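You operate a simulated robot arm through the tools that you are given. There is no shell and no other tool. Be economical: measure what you need, move in short steps, check, and stop when the job is done.

The job below is to be done with a simulated two-armed robot. You get a single attempt, and the scene is never put back.

## Task
Pick up the coupling with one hand, pass it to the other hand and put it on the shelf of the sump box. Fetch the white jug and set it on the top of the supplies cabinet. The order is free. Set down upright: coupling, white jug.

It is judged by the outcome, as a careful person would: the job done as asked, and still so three seconds after it is handed in. It fails if anything else is knocked over, pushed out of place, dropped, spilled or broken.

## Robot
Two 6-joint arms with two-finger parallel grippers on one trunk, on a base that drives. Base frame: it is fixed to the floor where the robot stands at the start and does not move with it; the origin is under the middle of the robot, x ahead of it, y to its left, z up. Units: cm, degrees, N and s.
The left shoulder is at the start at [6, 18.7, 109.7], the right one opposite. Places, roughly: shelf of the sump box [300, 220, 60]; top of the supplies cabinet [1040, 720, 40]; white jug [700, 1100, 25]. Payload 1.57 kg a hand.
The TCP of each hand is the grasp point between the finger pads, 3 cm short of the fingertips. In the tool frame z runs along the fingers and y along their closing line. The gripper opens to 11 cm. The fingers are 2.4 cm wide and 1.2 cm thick; the gripper's body (4.8 by 11.2 cm) begins 7.8 cm behind the TCP.
Orientation is that of the tool frame in the base frame, as [roll, pitch, yaw] about the fixed x, y, z axes, in that order (R = Rz(yaw) Ry(pitch) Rx(roll)). With the fingers straight down and closing along the base's y, the tool's x points along the base's -x, its y along +y and its z along -z.

## Interface
- The arms move only by the tool play_rows. It takes "left_rows", "right_rows" or both (then of equal length, played together; a hand with none holds still); each is a list of rows, each a list of 7 numbers: the shift along the tool's x, y, z in units of 100 mm (1.0 is 100 mm), then the turn, a rotation vector about the tool's x, y, z in units of 180 degrees (1.0 is 180 degrees), then the gripper command, from -1 (shut) to 1 (fully open), values between in proportion. In form: [[x, y, z, ax, ay, az, fingers], ...]. A call has 1 to 12 rows; each row is the pose to reach, as a shift and turn from the pose commanded when the call began, along the tool's axes at that moment. A call with a number of a shift or a turn outside -1 to 1 is refused whole. Rows are played at 5 a second. More than 5 cm and 8.6 degrees between two rows, or a gripper value outside its range, and nothing of the call is played. A pose out of reach is approached as far as the arm can. The call stops where the force on the tool passes 40 N (or 10 N more than at its start, if that is more) or the arm is blocked; 0.2 s more then pass. Each finger travels about 15.3 cm/s and halts on what it meets, pressing with about 43 N; the grip force reading is that of the motor and also rises with nothing between the fingers. The clock runs only during rows and for 0.2 s after the last one: add rows that repeat a pose to give the fingers time. The reply holds the time, the measured pose of the TCP, the force on the tool along the base axes, the opening and the grip force, in the units named above and with some noise, with the torque about the TCP (base axes, N m) and any sound that the robot's microphone picked up.
- Cameras (640 x 400 px; columns grow to the right, rows downward): "scene" is now at [2.05, 0.46, 164.38]; the picture's right is [0.20, -0.98, 0.00], its down [-0.76, -0.15, -0.63] and it looks along [0.62, 0.12, -0.78] (base axes); focal length 260 px, centre (320, 200). "left" rides on the left gripper at [7, -1.6, -14.1] in its tool frame; the picture's right is [0.23, 0.97, 0.00], its down [-0.85, 0.20, -0.48] and it looks along [-0.47, 0.11, 0.88] (tool axes); focal length 222 px, centre (320, 200). "right" rides on the right gripper at [7, 1.6, -14.1] in its tool frame; the picture's right is [-0.23, 0.97, 0.00], its down [-0.86, -0.20, -0.48] and it looks along [-0.47, -0.11, 0.88] (tool axes); focal length 222 px, centre (320, 200). There is no depth. A picture from a camera that has moved, and an enlarged one, comes with that camera's place and axes in the base frame and with its lens. The place of the scene camera against the robot may be out by one fixed shift of up to 1.8 cm in any direction.
- camera(camera): a new picture of that camera. The clock stands still meanwhile.
- slide_trunk(by): slides the trunk up (or, below 0, down) by that many cm; the arms and the scene camera ride with it, the base frame stays. It gives what a move gives, with no picture.
- steer(legs): drives the robot by 1 to 6 legs, each [ahead, left, turn to the left] in cm, cm and degrees, along the robot's own axes; the way and the turn of a leg run together, so that a leg with both is an arc; at most 150 cm and 180 degrees a leg. The arms and the cameras ride along, it lands a little off, and it stops where it bumps. It gives what a move gives.
- pan_tilt(pan, tilt): turns the head with the scene camera to pan (to the left, within 86 degrees either way) and tilt (down, from -29 to 69), counted from straight ahead of the robot. It gives what a move gives.
- enlarge(camera, box): a new picture of the part [left, top, right, bottom] of that camera's present view, enlarged. The clock stands still meanwhile.
- job_done(): hands the job in; it is judged then, once.

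Go step by step. Nothing tells you exact positions but the pictures and the camera data: compare them with the known pose of the tool, close in by small moves and look again before you grip or let go. The budget is 165 turns and 138 pictures, counting those below and the enlarged ones. Unless the task says otherwise, let go and move clear before handing in, and close with one line.

The tools are called after ">>>" as a command line: name --argument value ..., lists and objects as JSON in quotes. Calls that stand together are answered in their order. play_rows: Moves the arms, as the interface text tells. Its arguments: {"type":"object","properties":{"left_rows":{"type":"array","items":{"type":"array","items":{"type":"number"}}},"right_rows":{"type":"array","items":{"type":"array","items":{"type":"number"}}}},"required":[]} The other tools are called the same way: slide_trunk (by) slides the trunk up or down; steer (legs) drives the base; pan_tilt (pan, tilt) turns the head that bears the scene camera; camera (camera) takes a picture; enlarge (camera, box) takes an enlarged picture of a part of a camera's view; job_done () hands the job in.

At the start:

```text
time_s: 0.0
left_eef_pos: [43.19, 28.01, 107.26]
left_tcp_rot: [180.0, 0.0, 179.9]
left_contact_force: [0.2, 0.1, 0.5]
left_wrist_torque: [-0.06, 0.01, 0.03]
left_gripper_width: 11.01
left_finger_force: 0.0
right_eef_pos: [34.02, -4.38, 110.0]
right_tcp_rot: [180.0, -0.1, -180.0]
right_contact_force: [0.2, 0.5, 0.1]
right_wrist_torque: [0.0, -0.02, 0.0]
right_gripper_width: 10.98
right_finger_force: 0.0
trunk travel left (down, up): [-72.5, 26.5]
robot x, y, heading: [0.02, -0.13, 0.2]
head pan, tilt: [11.4, 51.1]
```

scene: 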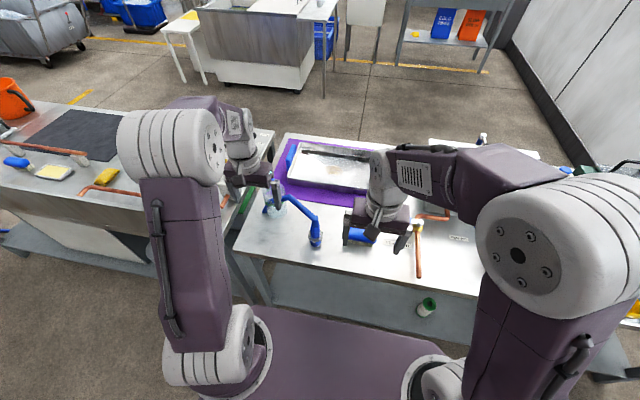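
right: 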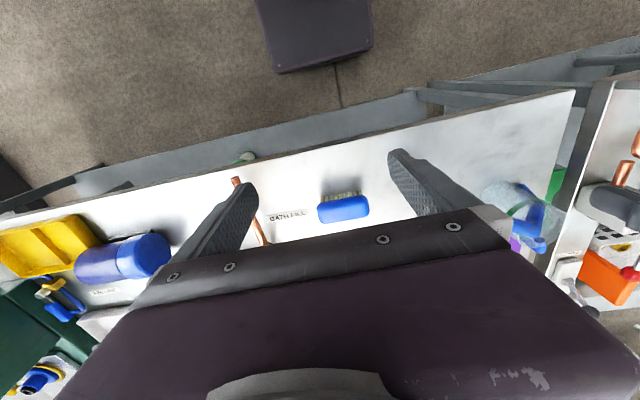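
left: 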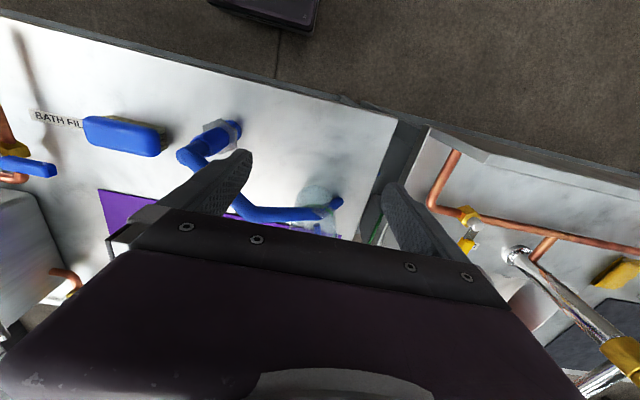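

I see a bench ahead with a blue hose, brush and other clutter; I have to find the coupling first. I'll enlarge the bench views.

>>> enlarge --camera "scene" --box '[220, 120, 480, 320]'

>>> enlarge --camera "left" --box '[0, 60, 420, 300]'

>>> enlarge --camera "right" --box '[0, 140, 320, 400]'

```text
2.00 times, centred on (350, 220) of scene
camera zoom: at [2.05, 0.46, 164.38], right [0.2, -0.98, 0.0], down [-0.76, -0.15, -0.63], along [0.62, 0.12, -0.78], focal length 520 px, centre (260, 160)
```

zoom: 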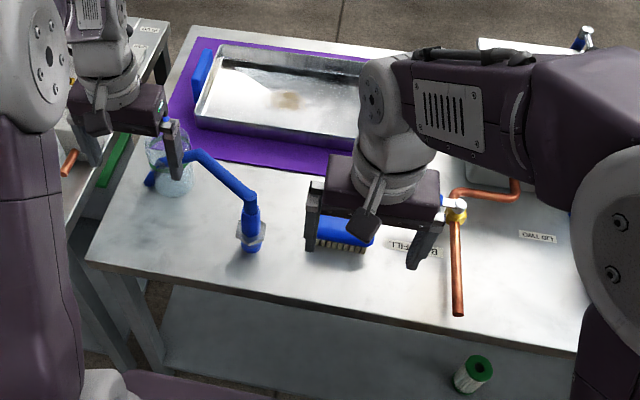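

```text
1.52 times, centred on (210, 180) of left
camera zoom: at [36.15, 26.27, 121.35], right [-0.23, 0.97, 0.0], down [0.85, 0.2, 0.48], along [0.47, 0.11, -0.88], focal length 338 px, centre (488, 230)
```

zoom: 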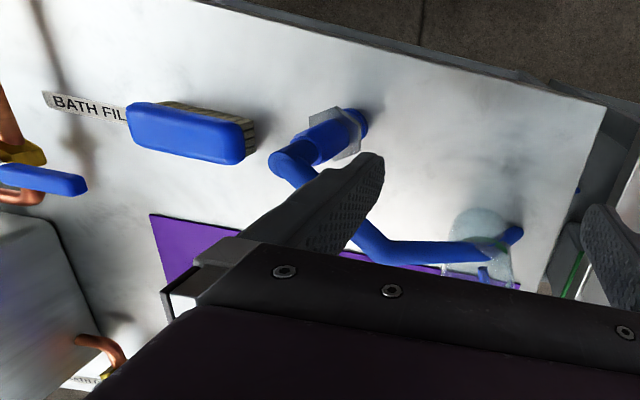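

```text
1.54 times, centred on (160, 270) of right
camera zoom: at [27.12, -2.7, 124.06], right [0.23, 0.97, 0.0], down [0.86, -0.2, 0.48], along [0.47, -0.11, -0.88], focal length 342 px, centre (566, 92)
```

zoom: 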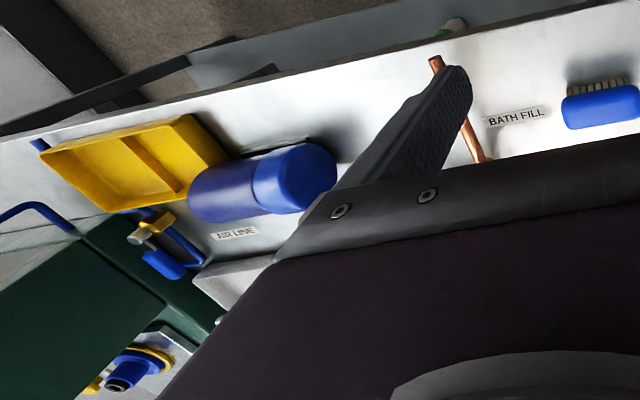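

The bench is long and runs to the right; I'll look around to find all the objects.

>>> pan_tilt --pan -45 --tilt 45

>>> camera --camera "scene"

>>> pan_tilt --pan 50 --tilt 30

>>> camera --camera "scene"

>>> pan_tilt --pan 35 --tilt 5

>>> camera --camera "scene"

```text
time_s: 1.3
left_eef_pos: [43.12, 27.93, 107.11]
left_tcp_rot: [179.9, 0.0, 180.0]
left_contact_force: [-0.2, 0.0, -0.9]
left_wrist_torque: [0.0, 0.02, 0.01]
left_gripper_width: 11.02
left_finger_force: 0.0
right_eef_pos: [33.99, -4.37, 109.86]
right_tcp_rot: [-180.0, 0.0, 180.0]
right_contact_force: [0.6, 0.1, -0.3]
right_wrist_torque: [-0.04, -0.02, 0.01]
right_gripper_width: 11.02
right_finger_force: 0.0
trunk travel left (down, up): [-72.5, 26.5]
robot x, y, heading: [0.29, 0.09, 0.0]
head pan, tilt: [-45.0, 45.0]
```

```text
131 pictures are left
camera scene: at [0.36, -6.78, 165.22], right [-0.71, -0.71, 0.0], down [-0.5, 0.5, -0.71], along [0.5, -0.5, -0.71], focal length 260 px, centre (320, 200)
```

scene: 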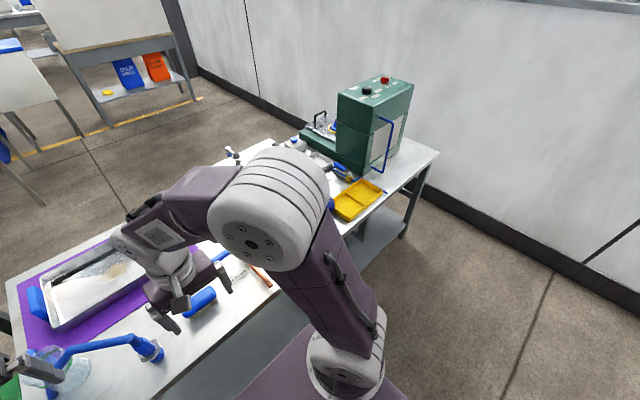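

```text
time_s: 3.0
left_eef_pos: [43.2, 28.04, 107.2]
left_tcp_rot: [180.0, 0.0, 179.9]
left_contact_force: [-0.4, -0.6, 0.4]
left_wrist_torque: [0.03, 0.0, -0.03]
left_gripper_width: 11.0
left_finger_force: 0.1
right_eef_pos: [34.1, -4.38, 109.91]
right_tcp_rot: [180.0, 0.0, -180.0]
right_contact_force: [0.0, 0.1, 0.5]
right_wrist_torque: [0.02, 0.0, -0.02]
right_gripper_width: 11.0
right_finger_force: 0.0
trunk travel left (down, up): [-72.5, 26.5]
robot x, y, heading: [0.26, -0.31, 0.0]
head pan, tilt: [50.0, 30.0]
```

```text
130 pictures are left
camera scene: at [0.42, 5.89, 167.48], right [0.77, -0.64, 0.0], down [-0.32, -0.38, -0.87], along [0.56, 0.66, -0.5], focal length 260 px, centre (320, 200)
```

scene: 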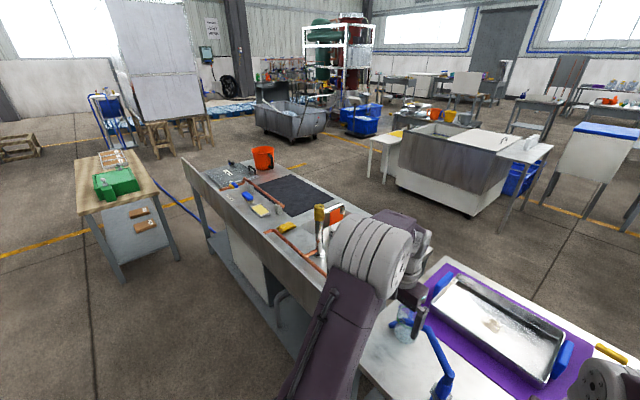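

```text
time_s: 3.9
left_eef_pos: [43.18, 27.91, 107.11]
left_tcp_rot: [-180.0, 0.0, -180.0]
left_contact_force: [0.2, 0.2, 0.2]
left_wrist_torque: [0.0, 0.01, 0.0]
left_gripper_width: 11.0
left_finger_force: 0.1
right_eef_pos: [34.03, -4.36, 109.92]
right_tcp_rot: [-180.0, 0.0, -180.0]
right_contact_force: [0.0, 0.7, -0.1]
right_wrist_torque: [-0.01, -0.01, -0.02]
right_gripper_width: 10.99
right_finger_force: 0.0
trunk travel left (down, up): [-72.5, 26.5]
robot x, y, heading: [-0.38, 0.12, 0.1]
head pan, tilt: [35.0, 5.0]
```

```text
129 pictures are left
camera scene: at [2.11, 4.24, 171.51], right [0.57, -0.82, 0.0], down [-0.07, -0.05, -1.0], along [0.82, 0.57, -0.09], focal length 260 px, centre (320, 200)
```

scene: 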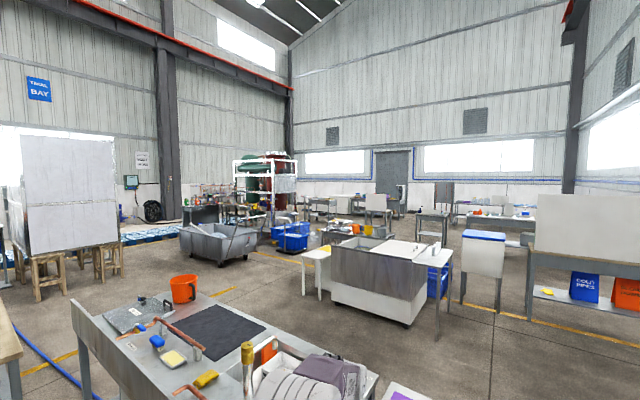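

The white side table of the tank at ~35° left matches the sump box shelf, the cabinet and jug are far behind. Now a closer look at the bench objects for the coupling.

>>> pan_tilt --pan -10 --tilt 50

>>> enlarge --camera "scene" --box '[160, 100, 400, 340]'

>>> pan_tilt --pan -30 --tilt 30

>>> enlarge --camera "scene" --box '[200, 160, 500, 360]'

>>> enlarge --camera "right" --box '[480, 140, 640, 320]'

```text
time_s: 5.0
left_eef_pos: [43.09, 27.9, 107.1]
left_tcp_rot: [180.0, 0.0, 180.0]
left_contact_force: [-1.3, -0.1, -1.0]
left_wrist_torque: [-0.01, 0.01, -0.02]
left_gripper_width: 10.99
left_finger_force: 0.0
right_eef_pos: [34.09, -4.35, 109.8]
right_tcp_rot: [-180.0, 0.0, 179.9]
right_contact_force: [0.4, -0.5, 0.3]
right_wrist_torque: [0.01, 0.01, 0.03]
right_gripper_width: 11.0
right_finger_force: 0.0
trunk travel left (down, up): [-72.5, 26.5]
robot x, y, heading: [0.13, 0.16, -0.1]
head pan, tilt: [-10.0, 50.0]
```

```text
1.67 times, centred on (280, 220) of scene
camera zoom: at [2.19, -2.36, 164.53], right [-0.17, -0.98, 0.0], down [-0.75, 0.13, -0.64], along [0.63, -0.11, -0.77], focal length 433 px, centre (387, 167)
```

zoom: 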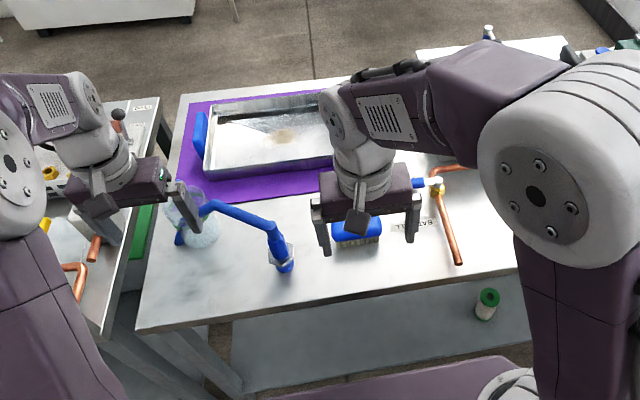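

```text
time_s: 5.8
left_eef_pos: [43.26, 28.02, 107.21]
left_tcp_rot: [-180.0, 0.0, -180.0]
left_contact_force: [1.0, 0.4, 0.5]
left_wrist_torque: [0.0, 0.01, 0.0]
left_gripper_width: 11.01
left_finger_force: 0.1
right_eef_pos: [34.08, -4.32, 109.85]
right_tcp_rot: [-180.0, 0.0, 179.9]
right_contact_force: [-0.1, 0.3, 0.1]
right_wrist_torque: [0.0, 0.0, -0.01]
right_gripper_width: 10.97
right_finger_force: 0.1
trunk travel left (down, up): [-72.5, 26.5]
robot x, y, heading: [-0.21, 0.1, -0.2]
head pan, tilt: [-30.0, 30.0]
```

```text
2.00 times, centred on (350, 260) of scene
camera zoom: at [2.43, -5.54, 167.47], right [-0.5, -0.87, 0.0], down [-0.43, 0.25, -0.87], along [0.75, -0.43, -0.5], focal length 520 px, centre (260, 80)
```

zoom: 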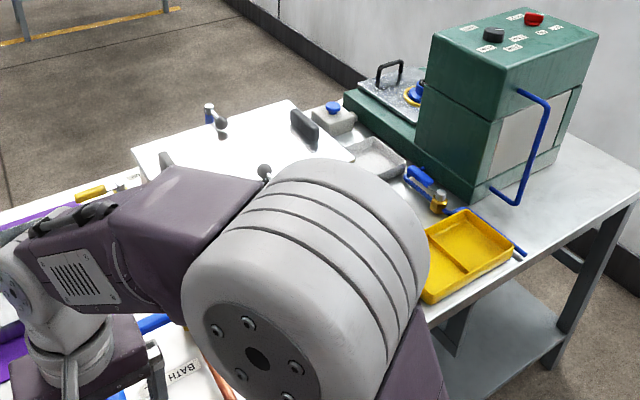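

```text
2.22 times, centred on (560, 230) of right
camera zoom: at [27.11, -2.7, 124.06], right [0.23, 0.97, 0.0], down [0.86, -0.2, 0.48], along [0.47, -0.11, -0.88], focal length 494 px, centre (-213, 133)
```

zoom: 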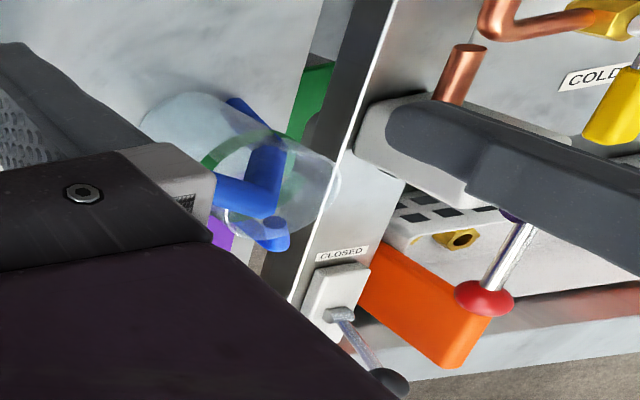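

>>> enlarge --camera "left" --box '[150, 90, 370, 240]'

>>> pan_tilt --pan 8 --tilt 60

>>> enlarge --camera "scene" --box '[260, 100, 460, 260]'

```text
2.67 times, centred on (260, 165) of left
camera zoom: at [36.15, 26.28, 121.35], right [-0.23, 0.97, 0.0], down [0.85, 0.2, 0.48], along [0.47, 0.11, -0.88], focal length 592 px, centre (480, 293)
```

zoom: 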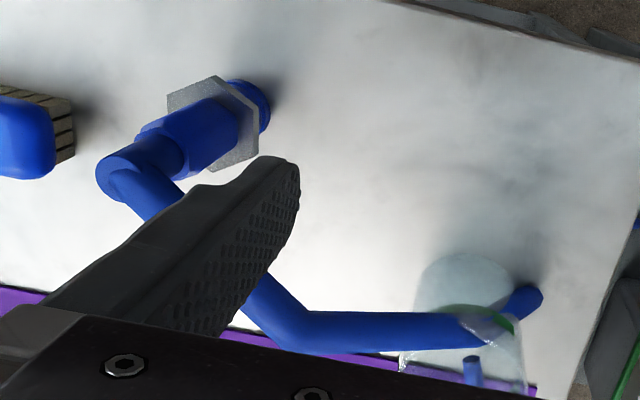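

```text
time_s: 6.8
left_eef_pos: [43.19, 27.89, 107.25]
left_tcp_rot: [180.0, 0.0, 180.0]
left_contact_force: [-1.2, -0.3, 0.9]
left_wrist_torque: [0.01, 0.08, -0.01]
left_gripper_width: 11.0
left_finger_force: 0.0
right_eef_pos: [34.1, -4.36, 109.86]
right_tcp_rot: [180.0, 0.1, 180.0]
right_contact_force: [-0.7, 0.5, 0.3]
right_wrist_torque: [0.01, -0.04, -0.03]
right_gripper_width: 11.0
right_finger_force: 0.0
trunk travel left (down, up): [-72.5, 26.5]
robot x, y, heading: [-0.18, -0.01, -0.1]
head pan, tilt: [8.0, 60.0]
```

```text
2.50 times, centred on (360, 180) of scene
camera zoom: at [1.21, -0.12, 163.27], right [0.14, -0.99, 0.0], down [-0.86, -0.12, -0.5], along [0.5, 0.07, -0.87], focal length 649 px, centre (220, 250)
```

zoom: 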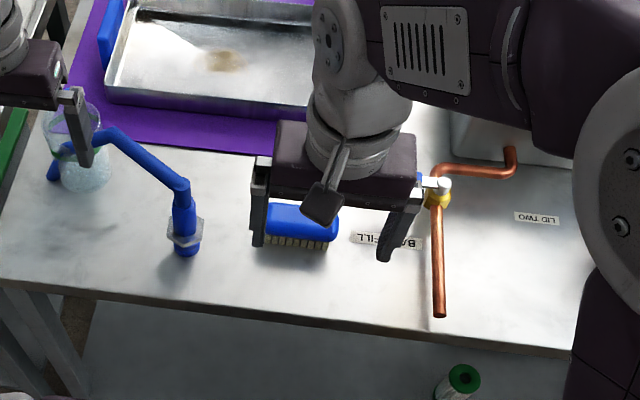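

The blue piece with the hex nut, bench top near z=80 at about [47,12], might be the coupling; the green-topped cylinder on the lower shelf is another candidate. I'll move the left hand back and tilt it for a better look.

>>> play_rows --left_rows '[[0.3, 0, -0.1, 0, -0.04, 0, 1], [0.7, 0, -0.2, 0, -0.08, 0, 1], [1.0, 0.1, -0.3, 0, -0.12, 0, 1], [1.0, 0.2, -0.3, 0, -0.16, 0, 1], [1.0, 0.2, -0.3, 0, -0.16, 0, 1]]'

>>> camera --camera "left"

>>> camera --camera "scene"

```text
time_s: 8.1
left_eef_pos: [33.16, 29.99, 110.22]
left_tcp_rot: [180.0, 29.0, -180.0]
left_contact_force: [0.2, -0.5, -0.2]
left_wrist_torque: [0.0, 0.03, -0.02]
left_gripper_width: 11.0
left_finger_force: 0.0
right_eef_pos: [34.06, -4.41, 109.94]
right_tcp_rot: [180.0, 0.0, 180.0]
right_contact_force: [0.4, -0.8, -0.3]
right_wrist_torque: [0.02, 0.0, -0.02]
right_gripper_width: 10.99
right_finger_force: 0.0
trunk travel left (down, up): [-72.5, 26.5]
robot x, y, heading: [-0.02, -0.31, -0.3]
head pan, tilt: [8.0, 60.0]
```

```text
123 pictures are left
camera left: at [20.18, 28.27, 119.22], right [-0.2, 0.97, -0.11], down [0.52, 0.2, 0.83], along [0.83, 0.11, -0.54], focal length 222 px, centre (320, 200)
```

left: 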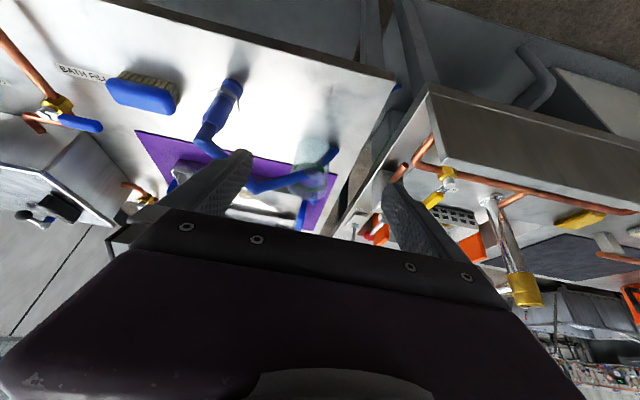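

```text
122 pictures are left
camera scene: at [1.23, -0.12, 163.27], right [0.14, -0.99, 0.0], down [-0.86, -0.12, -0.5], along [0.49, 0.07, -0.87], focal length 260 px, centre (320, 200)
```

scene: 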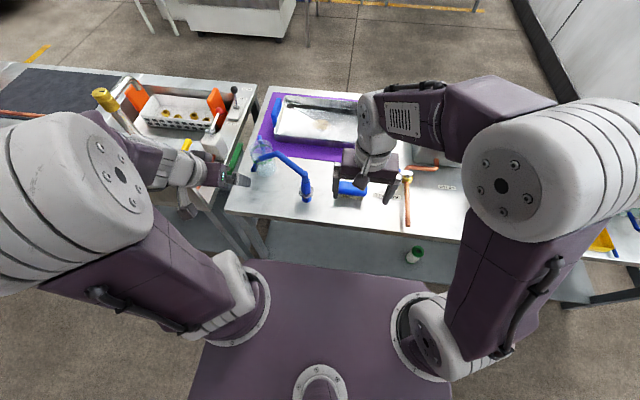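

>>> enlarge --camera "scene" --box '[230, 120, 330, 210]'

>>> enlarge --camera "scene" --box '[380, 220, 450, 280]'

>>> enlarge --camera "left" --box '[160, 50, 370, 240]'

>>> enlarge --camera "scene" --box '[90, 60, 260, 190]'

```text
4.44 times, centred on (280, 165) of scene
camera zoom: at [1.23, -0.12, 163.27], right [0.14, -0.99, 0.0], down [-0.86, -0.12, -0.5], along [0.49, 0.07, -0.87], focal length 1154 px, centre (498, 356)
```

zoom: 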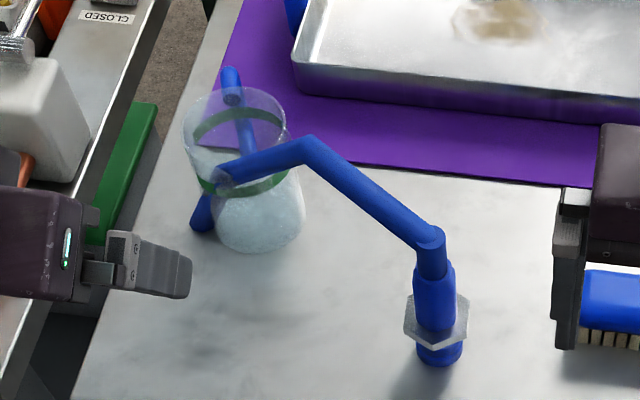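

```text
6.67 times, centred on (415, 250) of scene
camera zoom: at [1.23, -0.12, 163.27], right [0.14, -0.99, 0.0], down [-0.86, -0.12, -0.5], along [0.49, 0.07, -0.87], focal length 1732 px, centre (-313, -133)
```

zoom: 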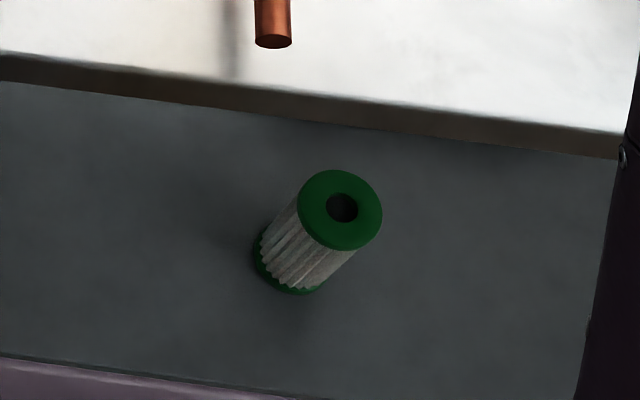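

```text
2.11 times, centred on (265, 145) of left
camera zoom: at [20.18, 28.27, 119.22], right [-0.2, 0.97, -0.11], down [0.52, 0.2, 0.83], along [0.83, 0.11, -0.54], focal length 468 px, centre (436, 316)
```

zoom: 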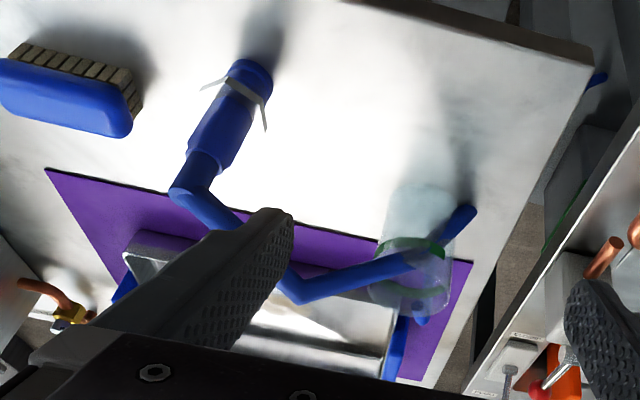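

```text
3.08 times, centred on (175, 125) of scene
camera zoom: at [1.23, -0.12, 163.27], right [0.14, -0.99, 0.0], down [-0.86, -0.12, -0.5], along [0.49, 0.07, -0.87], focal length 799 px, centre (766, 431)
```

zoom: 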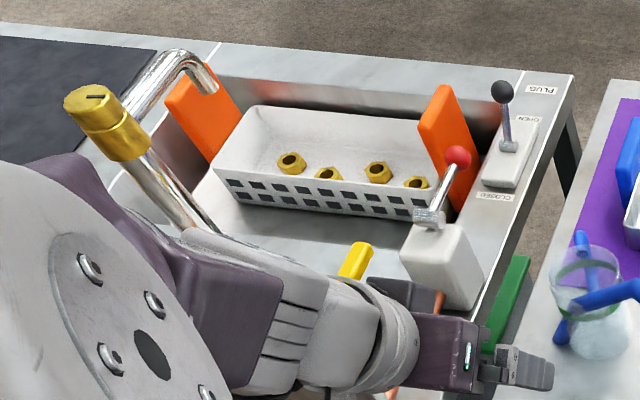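

The green cylinder is a filter; the blue bent piece with the hex nut, whose far end is by the glass jar, needs a closer look. I shift the left hand for a clearer angle.

>>> play_rows --left_rows '[[0, -0.4, 0, 0, 0.04, 0, 1], [0, -0.8, 0, 0, 0.06, 0, 1], [-0.4, -0.8, 0.1, 0, 0.06, 0, 1], [-0.6, -0.8, 0.1, 0, 0.06, 0, 1], [-0.6, -0.8, 0.1, 0, 0.06, 0, 1]]'

>>> camera --camera "left"

>>> enlarge --camera "left" --box '[220, 60, 480, 220]'

```text
time_s: 9.2
left_eef_pos: [38.89, 22.02, 112.25]
left_tcp_rot: [179.9, 18.1, -180.0]
left_contact_force: [-0.2, -0.1, -0.4]
left_wrist_torque: [-0.01, -0.03, -0.02]
left_gripper_width: 11.01
left_finger_force: 0.1
right_eef_pos: [33.95, -4.37, 109.95]
right_tcp_rot: [179.9, 0.0, 179.9]
right_contact_force: [-0.3, -0.6, -0.9]
right_wrist_torque: [-0.02, -0.01, 0.01]
right_gripper_width: 11.01
right_finger_force: 0.0
trunk travel left (down, up): [-72.5, 26.5]
robot x, y, heading: [-0.08, -0.09, 0.1]
head pan, tilt: [8.0, 60.0]
```

```text
117 pictures are left
camera left: at [27.8, 20.31, 123.56], right [-0.22, 0.97, -0.07], down [0.66, 0.2, 0.72], along [0.72, 0.11, -0.69], focal length 222 px, centre (320, 200)
```

left: 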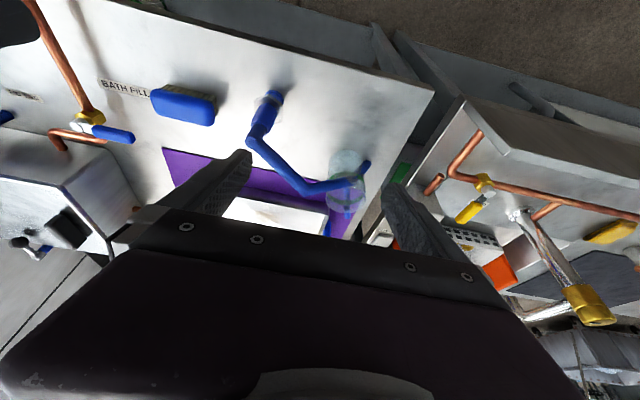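

```text
2.46 times, centred on (350, 140) of left
camera zoom: at [27.8, 20.31, 123.56], right [-0.22, 0.97, -0.07], down [0.66, 0.2, 0.72], along [0.72, 0.11, -0.69], focal length 547 px, centre (246, 348)
```

zoom: 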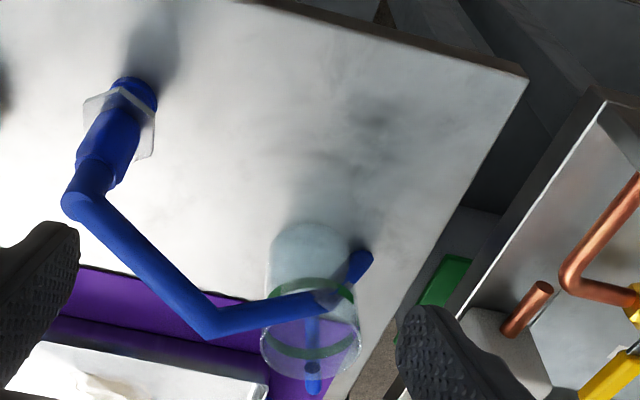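

The blue arm could be a fixed filler spout into the jar, so I need to check the rest of the bench before deciding. I'll back off and move right for a view of that end.

>>> steer --legs '[[-35, 0, 0], [0, -80, 0]]'

>>> pan_tilt --pan 0 --tilt 35

>>> camera --camera "scene"

>>> enlarge --camera "scene" --box '[220, 120, 420, 280]'

```text
time_s: 15.4
left_eef_pos: [3.96, -57.61, 112.21]
left_tcp_rot: [180.0, 18.0, -179.9]
left_contact_force: [-0.4, -0.3, 0.2]
left_wrist_torque: [0.02, 0.0, 0.03]
left_gripper_width: 11.0
left_finger_force: 0.1
right_eef_pos: [-0.69, -84.0, 109.99]
right_tcp_rot: [-179.9, 0.0, -179.8]
right_contact_force: [-0.2, 0.3, -0.5]
right_wrist_torque: [-0.01, 0.01, 0.01]
right_gripper_width: 10.99
right_finger_force: 0.1
trunk travel left (down, up): [-72.5, 26.5]
robot x, y, heading: [-34.8, -80.03, 0.1]
head pan, tilt: [8.0, 60.0]
```

```text
time_s: 16.3
left_eef_pos: [4.09, -57.64, 112.22]
left_tcp_rot: [179.9, 18.1, -179.9]
left_contact_force: [0.0, -0.6, -0.5]
left_wrist_torque: [0.01, 0.03, -0.01]
left_gripper_width: 11.01
left_finger_force: 0.0
right_eef_pos: [-0.68, -83.97, 109.88]
right_tcp_rot: [-180.0, 0.0, -179.9]
right_contact_force: [0.0, -0.7, 0.1]
right_wrist_torque: [0.0, 0.01, 0.0]
right_gripper_width: 10.99
right_finger_force: 0.0
trunk travel left (down, up): [-72.5, 26.5]
robot x, y, heading: [-34.72, -80.23, 0.1]
head pan, tilt: [0.0, 35.0]
```

```text
115 pictures are left
camera scene: at [-31.39, -80.76, 166.69], right [0.0, -1.0, 0.0], down [-0.57, 0.0, -0.82], along [0.82, 0.0, -0.57], focal length 260 px, centre (320, 200)
```

scene: 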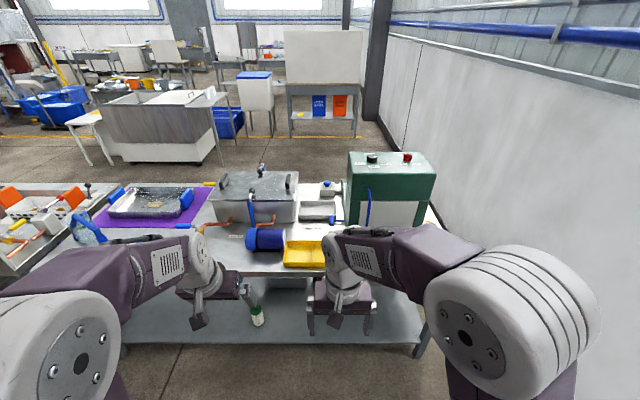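

```text
2.50 times, centred on (320, 200) of scene
camera zoom: at [-31.39, -80.76, 166.69], right [0.0, -1.0, 0.0], down [-0.57, 0.0, -0.82], along [0.82, 0.0, -0.57], focal length 649 px, centre (320, 200)
```

zoom: 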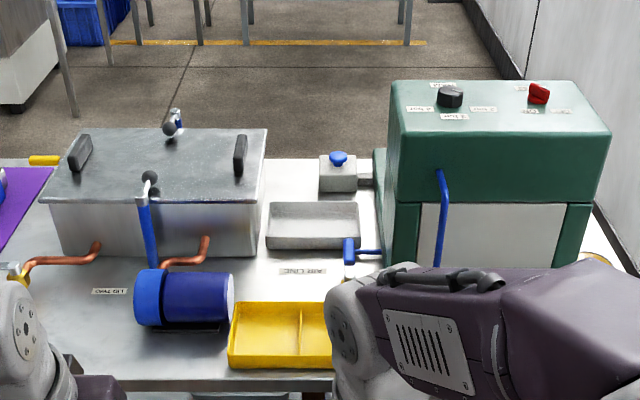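

>>> enlarge --camera "scene" --box '[295, 170, 375, 240]'

>>> enlarge --camera "scene" --box '[60, 175, 140, 250]'

>>> enlarge --camera "right" --box '[100, 0, 540, 280]'

```text
5.71 times, centred on (335, 205) of scene
camera zoom: at [-31.39, -80.76, 166.69], right [0.0, -1.0, 0.0], down [-0.57, 0.0, -0.82], along [0.82, 0.0, -0.57], focal length 1484 px, centre (234, 171)
```

zoom: 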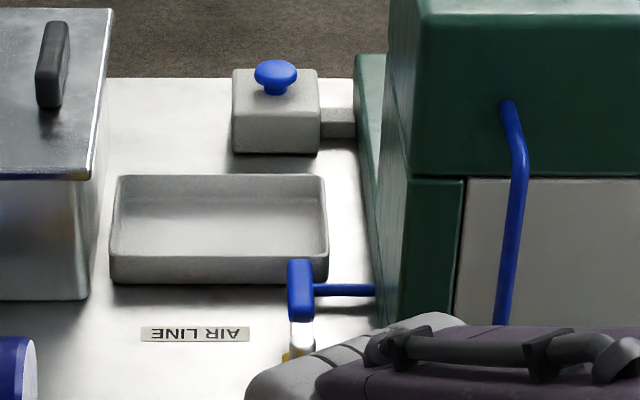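

```text
5.33 times, centred on (100, 212) of scene
camera zoom: at [-31.39, -80.76, 166.69], right [0.0, -1.0, 0.0], down [-0.57, 0.0, -0.82], along [0.82, 0.0, -0.57], focal length 1385 px, centre (1493, 133)
```

zoom: 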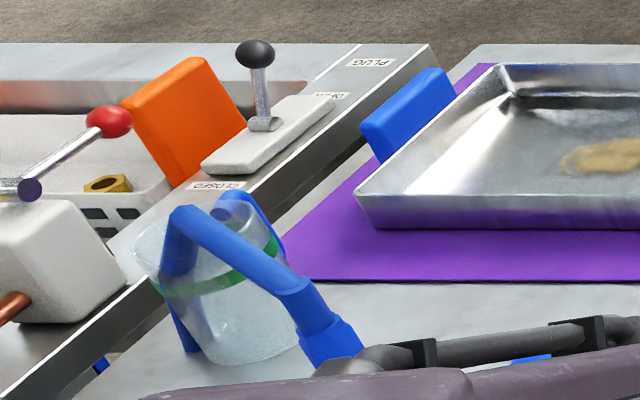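

```text
1.43 times, centred on (320, 140) of right
camera zoom: at [-7.66, -82.37, 124.06], right [0.22, 0.97, 0.0], down [0.86, -0.2, 0.48], along [0.47, -0.11, -0.88], focal length 317 px, centre (320, 286)
```

zoom: 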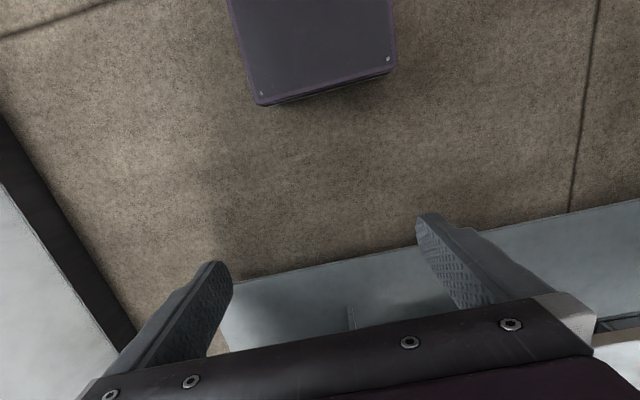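

The jar region is best seen from several sides; the zoom stays sharp, so I drive left in steps and zoom with the head camera.

>>> steer --legs '[[0, 100, 0]]'

>>> enlarge --camera "scene" --box '[240, 160, 400, 260]'

>>> steer --legs '[[0, 70, 0]]'

>>> pan_tilt --pan -35 --tilt 35

>>> camera --camera "scene"

```text
time_s: 21.5
left_eef_pos: [3.72, 43.01, 112.24]
left_tcp_rot: [-180.0, 18.0, -179.7]
left_contact_force: [0.1, 0.4, -0.7]
left_wrist_torque: [0.01, -0.04, 0.0]
left_gripper_width: 10.99
left_finger_force: 0.1
right_eef_pos: [-1.29, 16.7, 109.85]
right_tcp_rot: [180.0, 0.1, -179.7]
right_contact_force: [-0.1, 0.8, 0.0]
right_wrist_torque: [-0.02, 0.02, 0.02]
right_gripper_width: 10.99
right_finger_force: 0.0
trunk travel left (down, up): [-72.5, 26.5]
robot x, y, heading: [-34.96, 20.99, 0.3]
head pan, tilt: [0.0, 35.0]
```

```text
4.00 times, centred on (320, 210) of scene
camera zoom: at [-31.75, 19.83, 166.7], right [0.0, -1.0, 0.0], down [-0.57, 0.0, -0.82], along [0.82, 0.0, -0.57], focal length 1039 px, centre (320, 160)
```

zoom: 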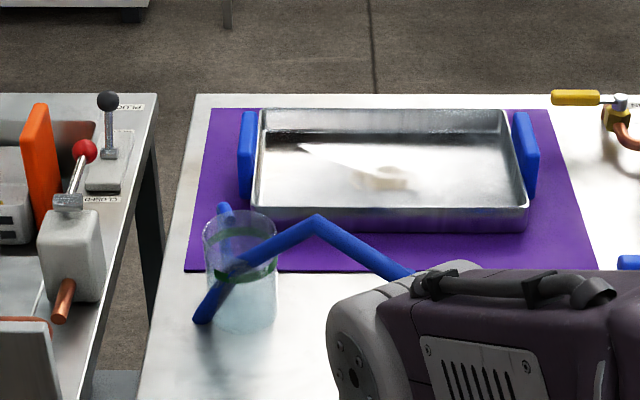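

```text
time_s: 25.3
left_eef_pos: [3.09, 112.87, 112.2]
left_tcp_rot: [179.9, 18.1, -179.4]
left_contact_force: [0.2, 0.0, 0.5]
left_wrist_torque: [0.02, 0.02, 0.01]
left_gripper_width: 11.01
left_finger_force: 0.0
right_eef_pos: [-1.49, 86.45, 109.91]
right_tcp_rot: [-179.9, 0.0, -179.5]
right_contact_force: [-0.4, 0.6, 0.0]
right_wrist_torque: [0.03, -0.02, 0.03]
right_gripper_width: 11.02
right_finger_force: 0.1
trunk travel left (down, up): [-72.5, 26.5]
robot x, y, heading: [-35.16, 90.59, 0.3]
head pan, tilt: [0.0, 35.0]
```

```text
time_s: 26.3
left_eef_pos: [3.03, 112.89, 112.25]
left_tcp_rot: [-180.0, 18.1, -179.4]
left_contact_force: [0.2, 0.1, 0.3]
left_wrist_torque: [-0.01, 0.04, -0.01]
left_gripper_width: 11.02
left_finger_force: 0.0
right_eef_pos: [-1.52, 86.49, 109.87]
right_tcp_rot: [180.0, 0.0, -179.5]
right_contact_force: [-0.2, 0.7, 0.3]
right_wrist_torque: [-0.01, -0.01, 0.02]
right_gripper_width: 11.0
right_finger_force: 0.1
trunk travel left (down, up): [-72.5, 26.5]
robot x, y, heading: [-35.26, 90.62, 0.6]
head pan, tilt: [-35.0, 35.0]
```

```text
109 pictures are left
camera scene: at [-33.76, 84.5, 166.7], right [-0.57, -0.82, 0.0], down [-0.47, 0.32, -0.82], along [0.68, -0.46, -0.57], focal length 260 px, centre (320, 200)
```

scene: 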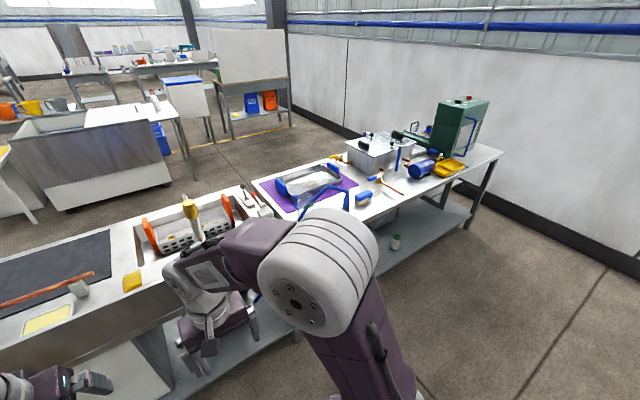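

>>> enlarge --camera "scene" --box '[250, 165, 380, 235]'

>>> steer --legs '[[0, -45, 0]]'

>>> enlarge --camera "scene" --box '[270, 140, 420, 240]'

```text
4.92 times, centred on (315, 200) of scene
camera zoom: at [-33.76, 84.5, 166.7], right [-0.57, -0.82, 0.0], down [-0.47, 0.32, -0.82], along [0.68, -0.46, -0.57], focal length 1279 px, centre (345, 200)
```

zoom: 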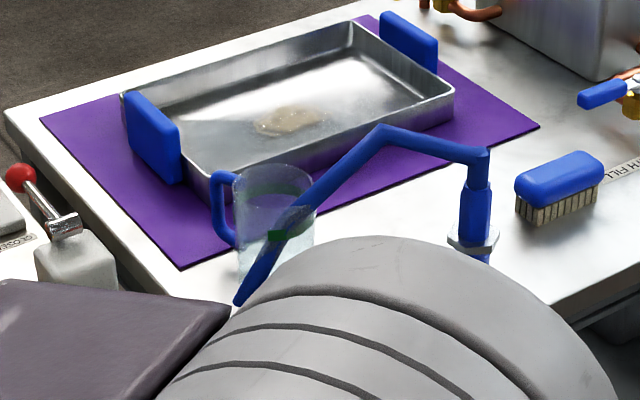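

```text
time_s: 29.1
left_eef_pos: [3.55, 68.3, 112.12]
left_tcp_rot: [-180.0, 18.1, -179.3]
left_contact_force: [0.1, 0.8, 1.9]
left_wrist_torque: [-0.04, 0.01, -0.02]
left_gripper_width: 11.01
left_finger_force: 0.2
right_eef_pos: [-1.03, 41.89, 109.98]
right_tcp_rot: [-179.9, 0.0, -179.4]
right_contact_force: [0.4, 0.1, -0.2]
right_wrist_torque: [0.01, 0.03, 0.0]
right_gripper_width: 11.01
right_finger_force: 0.0
trunk travel left (down, up): [-72.5, 26.5]
robot x, y, heading: [-35.1, 45.68, 0.6]
head pan, tilt: [-35.0, 35.0]
```

```text
4.00 times, centred on (345, 190) of scene
camera zoom: at [-33.31, 39.75, 166.7], right [-0.56, -0.83, 0.0], down [-0.47, 0.32, -0.82], along [0.68, -0.46, -0.57], focal length 1039 px, centre (220, 240)
```

zoom: 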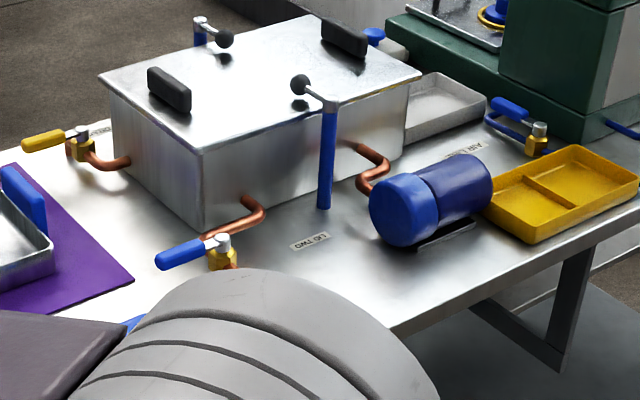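

The glass jug and the blue hose are separate and tangled, so the coupling may be something else. I'll check the left bench and the sump box before choosing.

>>> pan_tilt --pan 45 --tilt 40

>>> camera --camera "scene"

>>> pan_tilt --pan 35 --tilt 15

>>> enlarge --camera "scene" --box '[240, 140, 560, 340]'

```text
time_s: 30.6
left_eef_pos: [3.55, 68.22, 112.15]
left_tcp_rot: [179.9, 18.1, -179.4]
left_contact_force: [0.1, -0.1, -0.3]
left_wrist_torque: [-0.03, -0.02, -0.01]
left_gripper_width: 10.99
left_finger_force: 0.0
right_eef_pos: [-0.98, 41.75, 109.85]
right_tcp_rot: [-180.0, 0.0, -179.3]
right_contact_force: [0.2, -0.1, -0.6]
right_wrist_torque: [-0.01, -0.02, -0.03]
right_gripper_width: 10.99
right_finger_force: 0.0
trunk travel left (down, up): [-72.5, 26.5]
robot x, y, heading: [-35.4, 45.89, 0.7]
head pan, tilt: [45.0, 40.0]
```

```text
106 pictures are left
camera scene: at [-34.63, 50.7, 165.94], right [0.71, -0.7, 0.0], down [-0.45, -0.46, -0.77], along [0.54, 0.55, -0.64], focal length 260 px, centre (320, 200)
```

scene: 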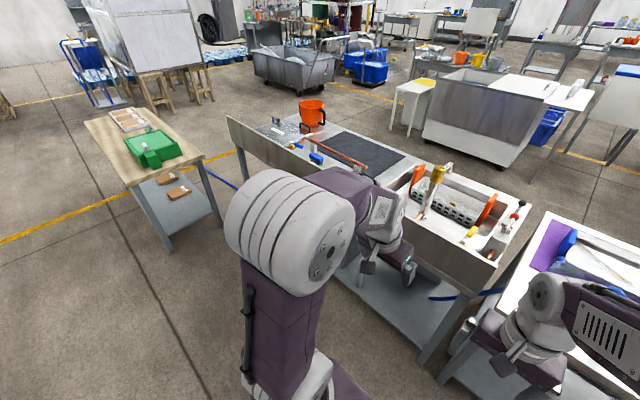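

```text
time_s: 31.5
left_eef_pos: [3.45, 68.16, 112.16]
left_tcp_rot: [180.0, 18.0, -179.4]
left_contact_force: [0.2, -0.1, -0.2]
left_wrist_torque: [0.03, -0.03, 0.02]
left_gripper_width: 11.02
left_finger_force: 0.0
right_eef_pos: [-1.03, 41.62, 109.94]
right_tcp_rot: [180.0, -0.1, -179.4]
right_contact_force: [-0.6, -0.1, -0.3]
right_wrist_torque: [0.02, -0.01, -0.04]
right_gripper_width: 11.0
right_finger_force: 0.0
trunk travel left (down, up): [-72.5, 26.5]
robot x, y, heading: [-35.33, 45.63, 0.8]
head pan, tilt: [35.0, 15.0]
```

```text
2.00 times, centred on (400, 240) of scene
camera zoom: at [-33.0, 50.06, 169.89], right [0.58, -0.81, 0.0], down [-0.21, -0.15, -0.97], along [0.78, 0.56, -0.26], focal length 520 px, centre (160, 120)
```

zoom: 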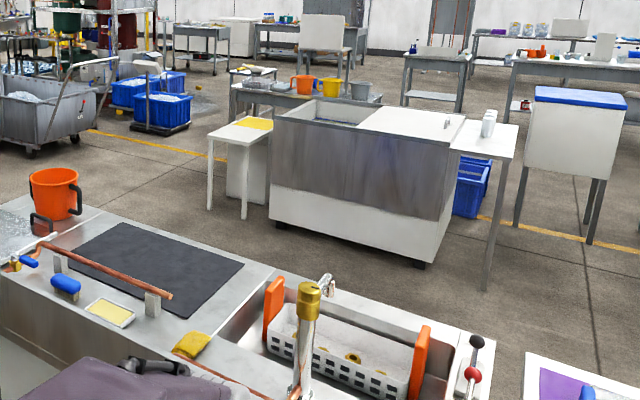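

A blue line runs under the left bench toward this bench; it may be a long hose ending at the hex coupling. I zoom on it.

>>> pan_tilt --pan 15 --tilt 45

>>> camera --camera "scene"

>>> enlarge --camera "scene" --box '[320, 120, 480, 300]'

```text
time_s: 32.4
left_eef_pos: [3.43, 68.19, 112.23]
left_tcp_rot: [-180.0, 18.1, -179.4]
left_contact_force: [0.1, -0.6, -0.2]
left_wrist_torque: [-0.01, -0.01, -0.01]
left_gripper_width: 10.98
left_finger_force: 0.1
right_eef_pos: [-1.08, 41.77, 109.82]
right_tcp_rot: [-179.9, 0.1, -179.4]
right_contact_force: [0.3, -0.3, 1.1]
right_wrist_torque: [0.02, -0.01, 0.01]
right_gripper_width: 11.03
right_finger_force: 0.0
trunk travel left (down, up): [-72.5, 26.5]
robot x, y, heading: [-35.23, 45.53, 0.6]
head pan, tilt: [15.0, 45.0]
```

```text
104 pictures are left
camera scene: at [-32.75, 46.82, 165.23], right [0.27, -0.96, 0.0], down [-0.68, -0.19, -0.71], along [0.68, 0.19, -0.71], focal length 260 px, centre (320, 200)
```

scene: 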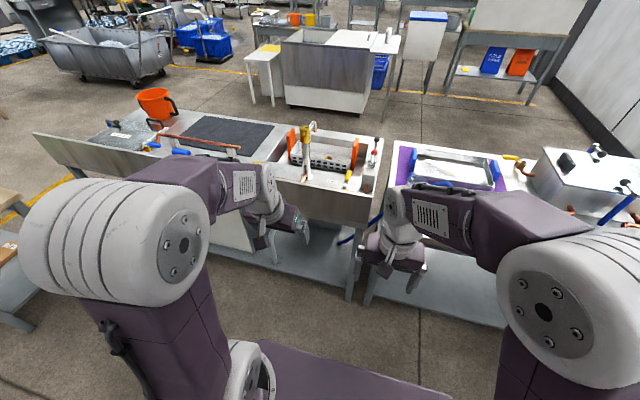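

```text
2.22 times, centred on (400, 210) of scene
camera zoom: at [-32.75, 46.82, 165.23], right [0.27, -0.96, 0.0], down [-0.68, -0.19, -0.71], along [0.68, 0.19, -0.71], focal length 577 px, centre (142, 178)
```

zoom: 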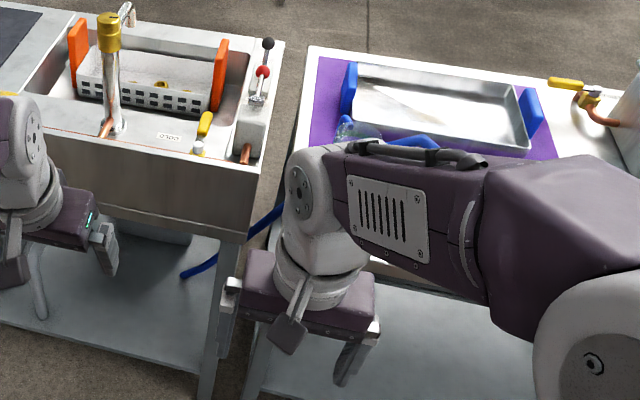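

>>> steer --legs '[[0, -20, 0], [28, 0, 0]]'

>>> pan_tilt --pan 10 --tilt 62

>>> camera --camera "left"

>>> camera --camera "scene"

```text
time_s: 35.6
left_eef_pos: [31.51, 48.49, 112.25]
left_tcp_rot: [180.0, 18.2, -179.5]
left_contact_force: [0.4, -0.5, -0.1]
left_wrist_torque: [-0.01, 0.01, 0.0]
left_gripper_width: 10.99
left_finger_force: 0.0
right_eef_pos: [27.03, 22.09, 109.97]
right_tcp_rot: [-180.0, -0.1, -179.5]
right_contact_force: [-0.1, 0.0, -1.4]
right_wrist_torque: [0.0, -0.04, 0.01]
right_gripper_width: 11.02
right_finger_force: 0.0
trunk travel left (down, up): [-72.5, 26.5]
robot x, y, heading: [-6.49, 26.64, 0.5]
head pan, tilt: [15.0, 45.0]
```

```text
time_s: 36.4
left_eef_pos: [31.63, 48.47, 112.14]
left_tcp_rot: [-180.0, 18.0, -179.5]
left_contact_force: [0.8, 0.2, 0.8]
left_wrist_torque: [-0.01, 0.01, 0.0]
left_gripper_width: 11.01
left_finger_force: 0.1
right_eef_pos: [27.04, 22.12, 109.86]
right_tcp_rot: [-180.0, 0.1, -179.6]
right_contact_force: [0.6, 0.0, 0.1]
right_wrist_torque: [0.02, 0.02, -0.01]
right_gripper_width: 10.96
right_finger_force: 0.0
trunk travel left (down, up): [-72.5, 26.5]
robot x, y, heading: [-7.13, 25.95, 0.4]
head pan, tilt: [10.0, 62.0]
```

```text
102 pictures are left
camera left: at [20.68, 46.71, 123.51], right [-0.22, 0.97, -0.07], down [0.66, 0.2, 0.72], along [0.71, 0.12, -0.69], focal length 222 px, centre (320, 200)
```

left: 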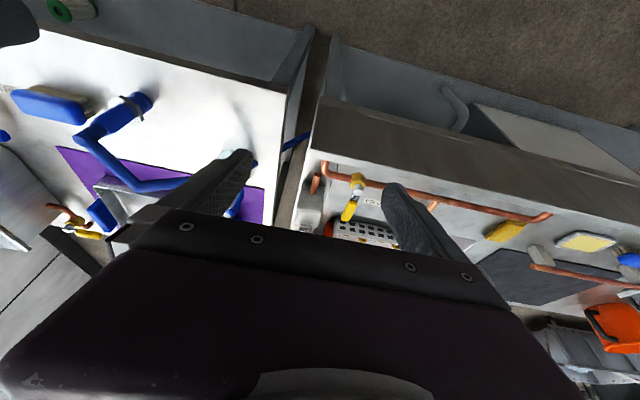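

```text
101 pictures are left
camera scene: at [-6.05, 26.21, 163.05], right [0.18, -0.98, 0.0], down [-0.87, -0.16, -0.47], along [0.46, 0.09, -0.88], focal length 260 px, centre (320, 200)
```

scene: 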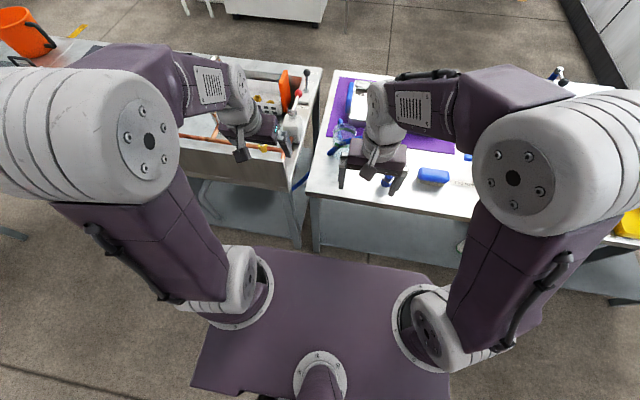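

The blue hose runs from below the benches to the hex fitting standing at about [47.5,12,80], so that fitting is the coupling. I back off to bring both hands to tilted, yawed grasp postures away from the bench.

>>> steer --legs '[[-28, 0, 0], [0, -14, 0]]'

>>> play_rows --left_rows '[[0, 0, 0, 0, 0.04, 0, 1], [0, 0, 0, 0, 0.08, 0, 1], [0, 0, 0, 0, 0.1, 0, 1]]' --right_rows '[[0, -0.3, 0, 0, 0, 0, 1], [0, -0.6, 0, 0, 0, 0, 1], [0, -0.9, 0, 0, 0, 0, 1]]'

>>> play_rows --left_rows '[[0, 0, 0, 0, 0, 0.045, 1], [0, 0, 0, 0, 0, 0.09, 1], [0, 0, 0, 0, 0, 0.135, 1], [0, 0, 0, 0, 0, 0.18, 1], [0, 0, 0, 0, 0, 0.22, 1], [0, 0, 0, 0, 0, 0.25, 1]]' --right_rows '[[0, 0, 0, 0, 0, -0.045, 1], [0, 0, 0, 0, 0, -0.09, 1], [0, 0, 0, 0, 0, -0.135, 1], [0, 0, 0, 0, 0, -0.18, 1], [0, 0, 0, 0, 0, -0.22, 1], [0, 0, 0, 0, 0, -0.25, 1]]'

>>> play_rows --left_rows '[[0, 0, 0, 0, -0.045, 0, 1], [0, 0, 0, 0, -0.09, 0, 1], [0, 0, 0, 0, -0.135, 0, 1], [0, 0, 0, 0, -0.18, 0, 1], [0, 0, 0, 0, -0.225, 0, 1], [0, 0, 0, 0, -0.27, 0, 1], [0, 0, 0, 0, -0.305, 0, 1], [0, 0, 0, 0, -0.333, 0, 1], [0, 0, 0, 0, -0.333, 0, 1]]' --right_rows '[[0, 0, 0, 0, -0.045, 0, 1], [0, 0, 0, 0, -0.09, 0, 1], [0, 0, 0, 0, -0.135, 0, 1], [0, 0, 0, 0, -0.18, 0, 1], [0, 0, 0, 0, -0.225, 0, 1], [0, 0, 0, 0, -0.27, 0, 1], [0, 0, 0, 0, -0.305, 0, 1], [0, 0, 0, 0, -0.333, 0, 1], [0, 0, 0, 0, -0.333, 0, 1]]'

>>> camera --camera "scene"

```text
time_s: 39.2
left_eef_pos: [3.93, 34.4, 112.15]
left_tcp_rot: [-180.0, 18.0, -179.7]
left_contact_force: [0.1, -0.5, -0.5]
left_wrist_torque: [-0.03, -0.01, 0.02]
left_gripper_width: 11.01
left_finger_force: 0.0
right_eef_pos: [-0.81, 8.0, 109.8]
right_tcp_rot: [-180.0, 0.0, -179.7]
right_contact_force: [-0.5, -0.5, 0.0]
right_wrist_torque: [0.02, 0.02, 0.0]
right_gripper_width: 11.0
right_finger_force: 0.1
trunk travel left (down, up): [-72.5, 26.5]
robot x, y, heading: [-35.05, 11.92, 0.3]
head pan, tilt: [10.0, 62.0]
```

```text
time_s: 40.0
left_eef_pos: [3.87, 34.1, 112.17]
left_tcp_rot: [179.9, 0.1, -179.6]
left_contact_force: [-0.1, 0.1, 0.1]
left_wrist_torque: [0.04, -0.01, 0.01]
left_gripper_width: 11.01
left_finger_force: 0.0
right_eef_pos: [-0.76, -1.25, 109.84]
right_tcp_rot: [-180.0, 0.0, -179.6]
right_contact_force: [0.3, 0.2, 0.0]
right_wrist_torque: [0.03, -0.02, -0.02]
right_gripper_width: 10.99
right_finger_force: 0.0
trunk travel left (down, up): [-72.5, 26.5]
robot x, y, heading: [-35.18, 11.8, 0.1]
head pan, tilt: [10.0, 62.0]
```

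```text
time_s: 41.4
left_eef_pos: [3.74, 34.23, 112.17]
left_tcp_rot: [180.0, 0.0, 135.1]
left_contact_force: [0.0, 0.4, 0.3]
left_wrist_torque: [-0.01, 0.03, -0.02]
left_gripper_width: 11.0
left_finger_force: 0.1
right_eef_pos: [-0.79, -1.11, 109.83]
right_tcp_rot: [-179.9, 0.0, -134.6]
right_contact_force: [0.5, -0.2, -0.2]
right_wrist_torque: [-0.01, 0.0, -0.02]
right_gripper_width: 11.0
right_finger_force: 0.1
trunk travel left (down, up): [-72.5, 26.5]
robot x, y, heading: [-34.59, 12.24, 0.5]
head pan, tilt: [10.0, 62.0]
```

```text
time_s: 43.4
left_eef_pos: [3.85, 34.27, 112.25]
left_tcp_rot: [179.9, 60.0, 135.3]
left_contact_force: [-0.2, -0.7, -0.5]
left_wrist_torque: [0.01, -0.02, 0.02]
left_gripper_width: 10.98
left_finger_force: 0.0
right_eef_pos: [3.74, -4.44, 110.78]
right_tcp_rot: [-180.0, 59.9, -134.7]
right_contact_force: [0.2, -0.8, 0.0]
right_wrist_torque: [-0.02, -0.03, 0.03]
right_gripper_width: 11.01
right_finger_force: 0.1
right hand out of reach, approached as far as the arm can: row 5, 6, 7, 8, 9
trunk travel left (down, up): [-72.5, 26.5]
robot x, y, heading: [-35.29, 12.09, 0.4]
head pan, tilt: [10.0, 62.0]
```

```text
100 pictures are left
camera scene: at [-34.05, 12.13, 163.04], right [0.18, -0.98, 0.0], down [-0.87, -0.16, -0.47], along [0.46, 0.08, -0.88], focal length 260 px, centre (320, 200)
```

scene: 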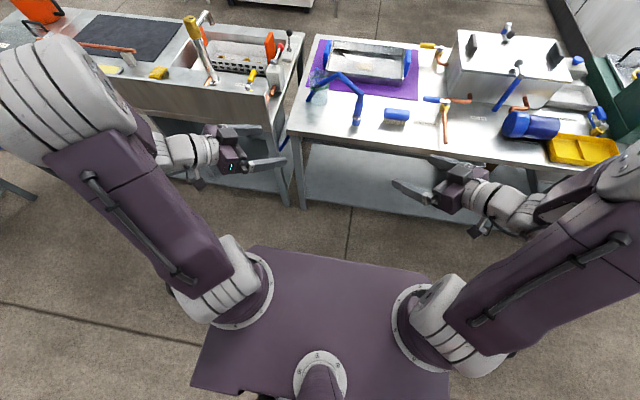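

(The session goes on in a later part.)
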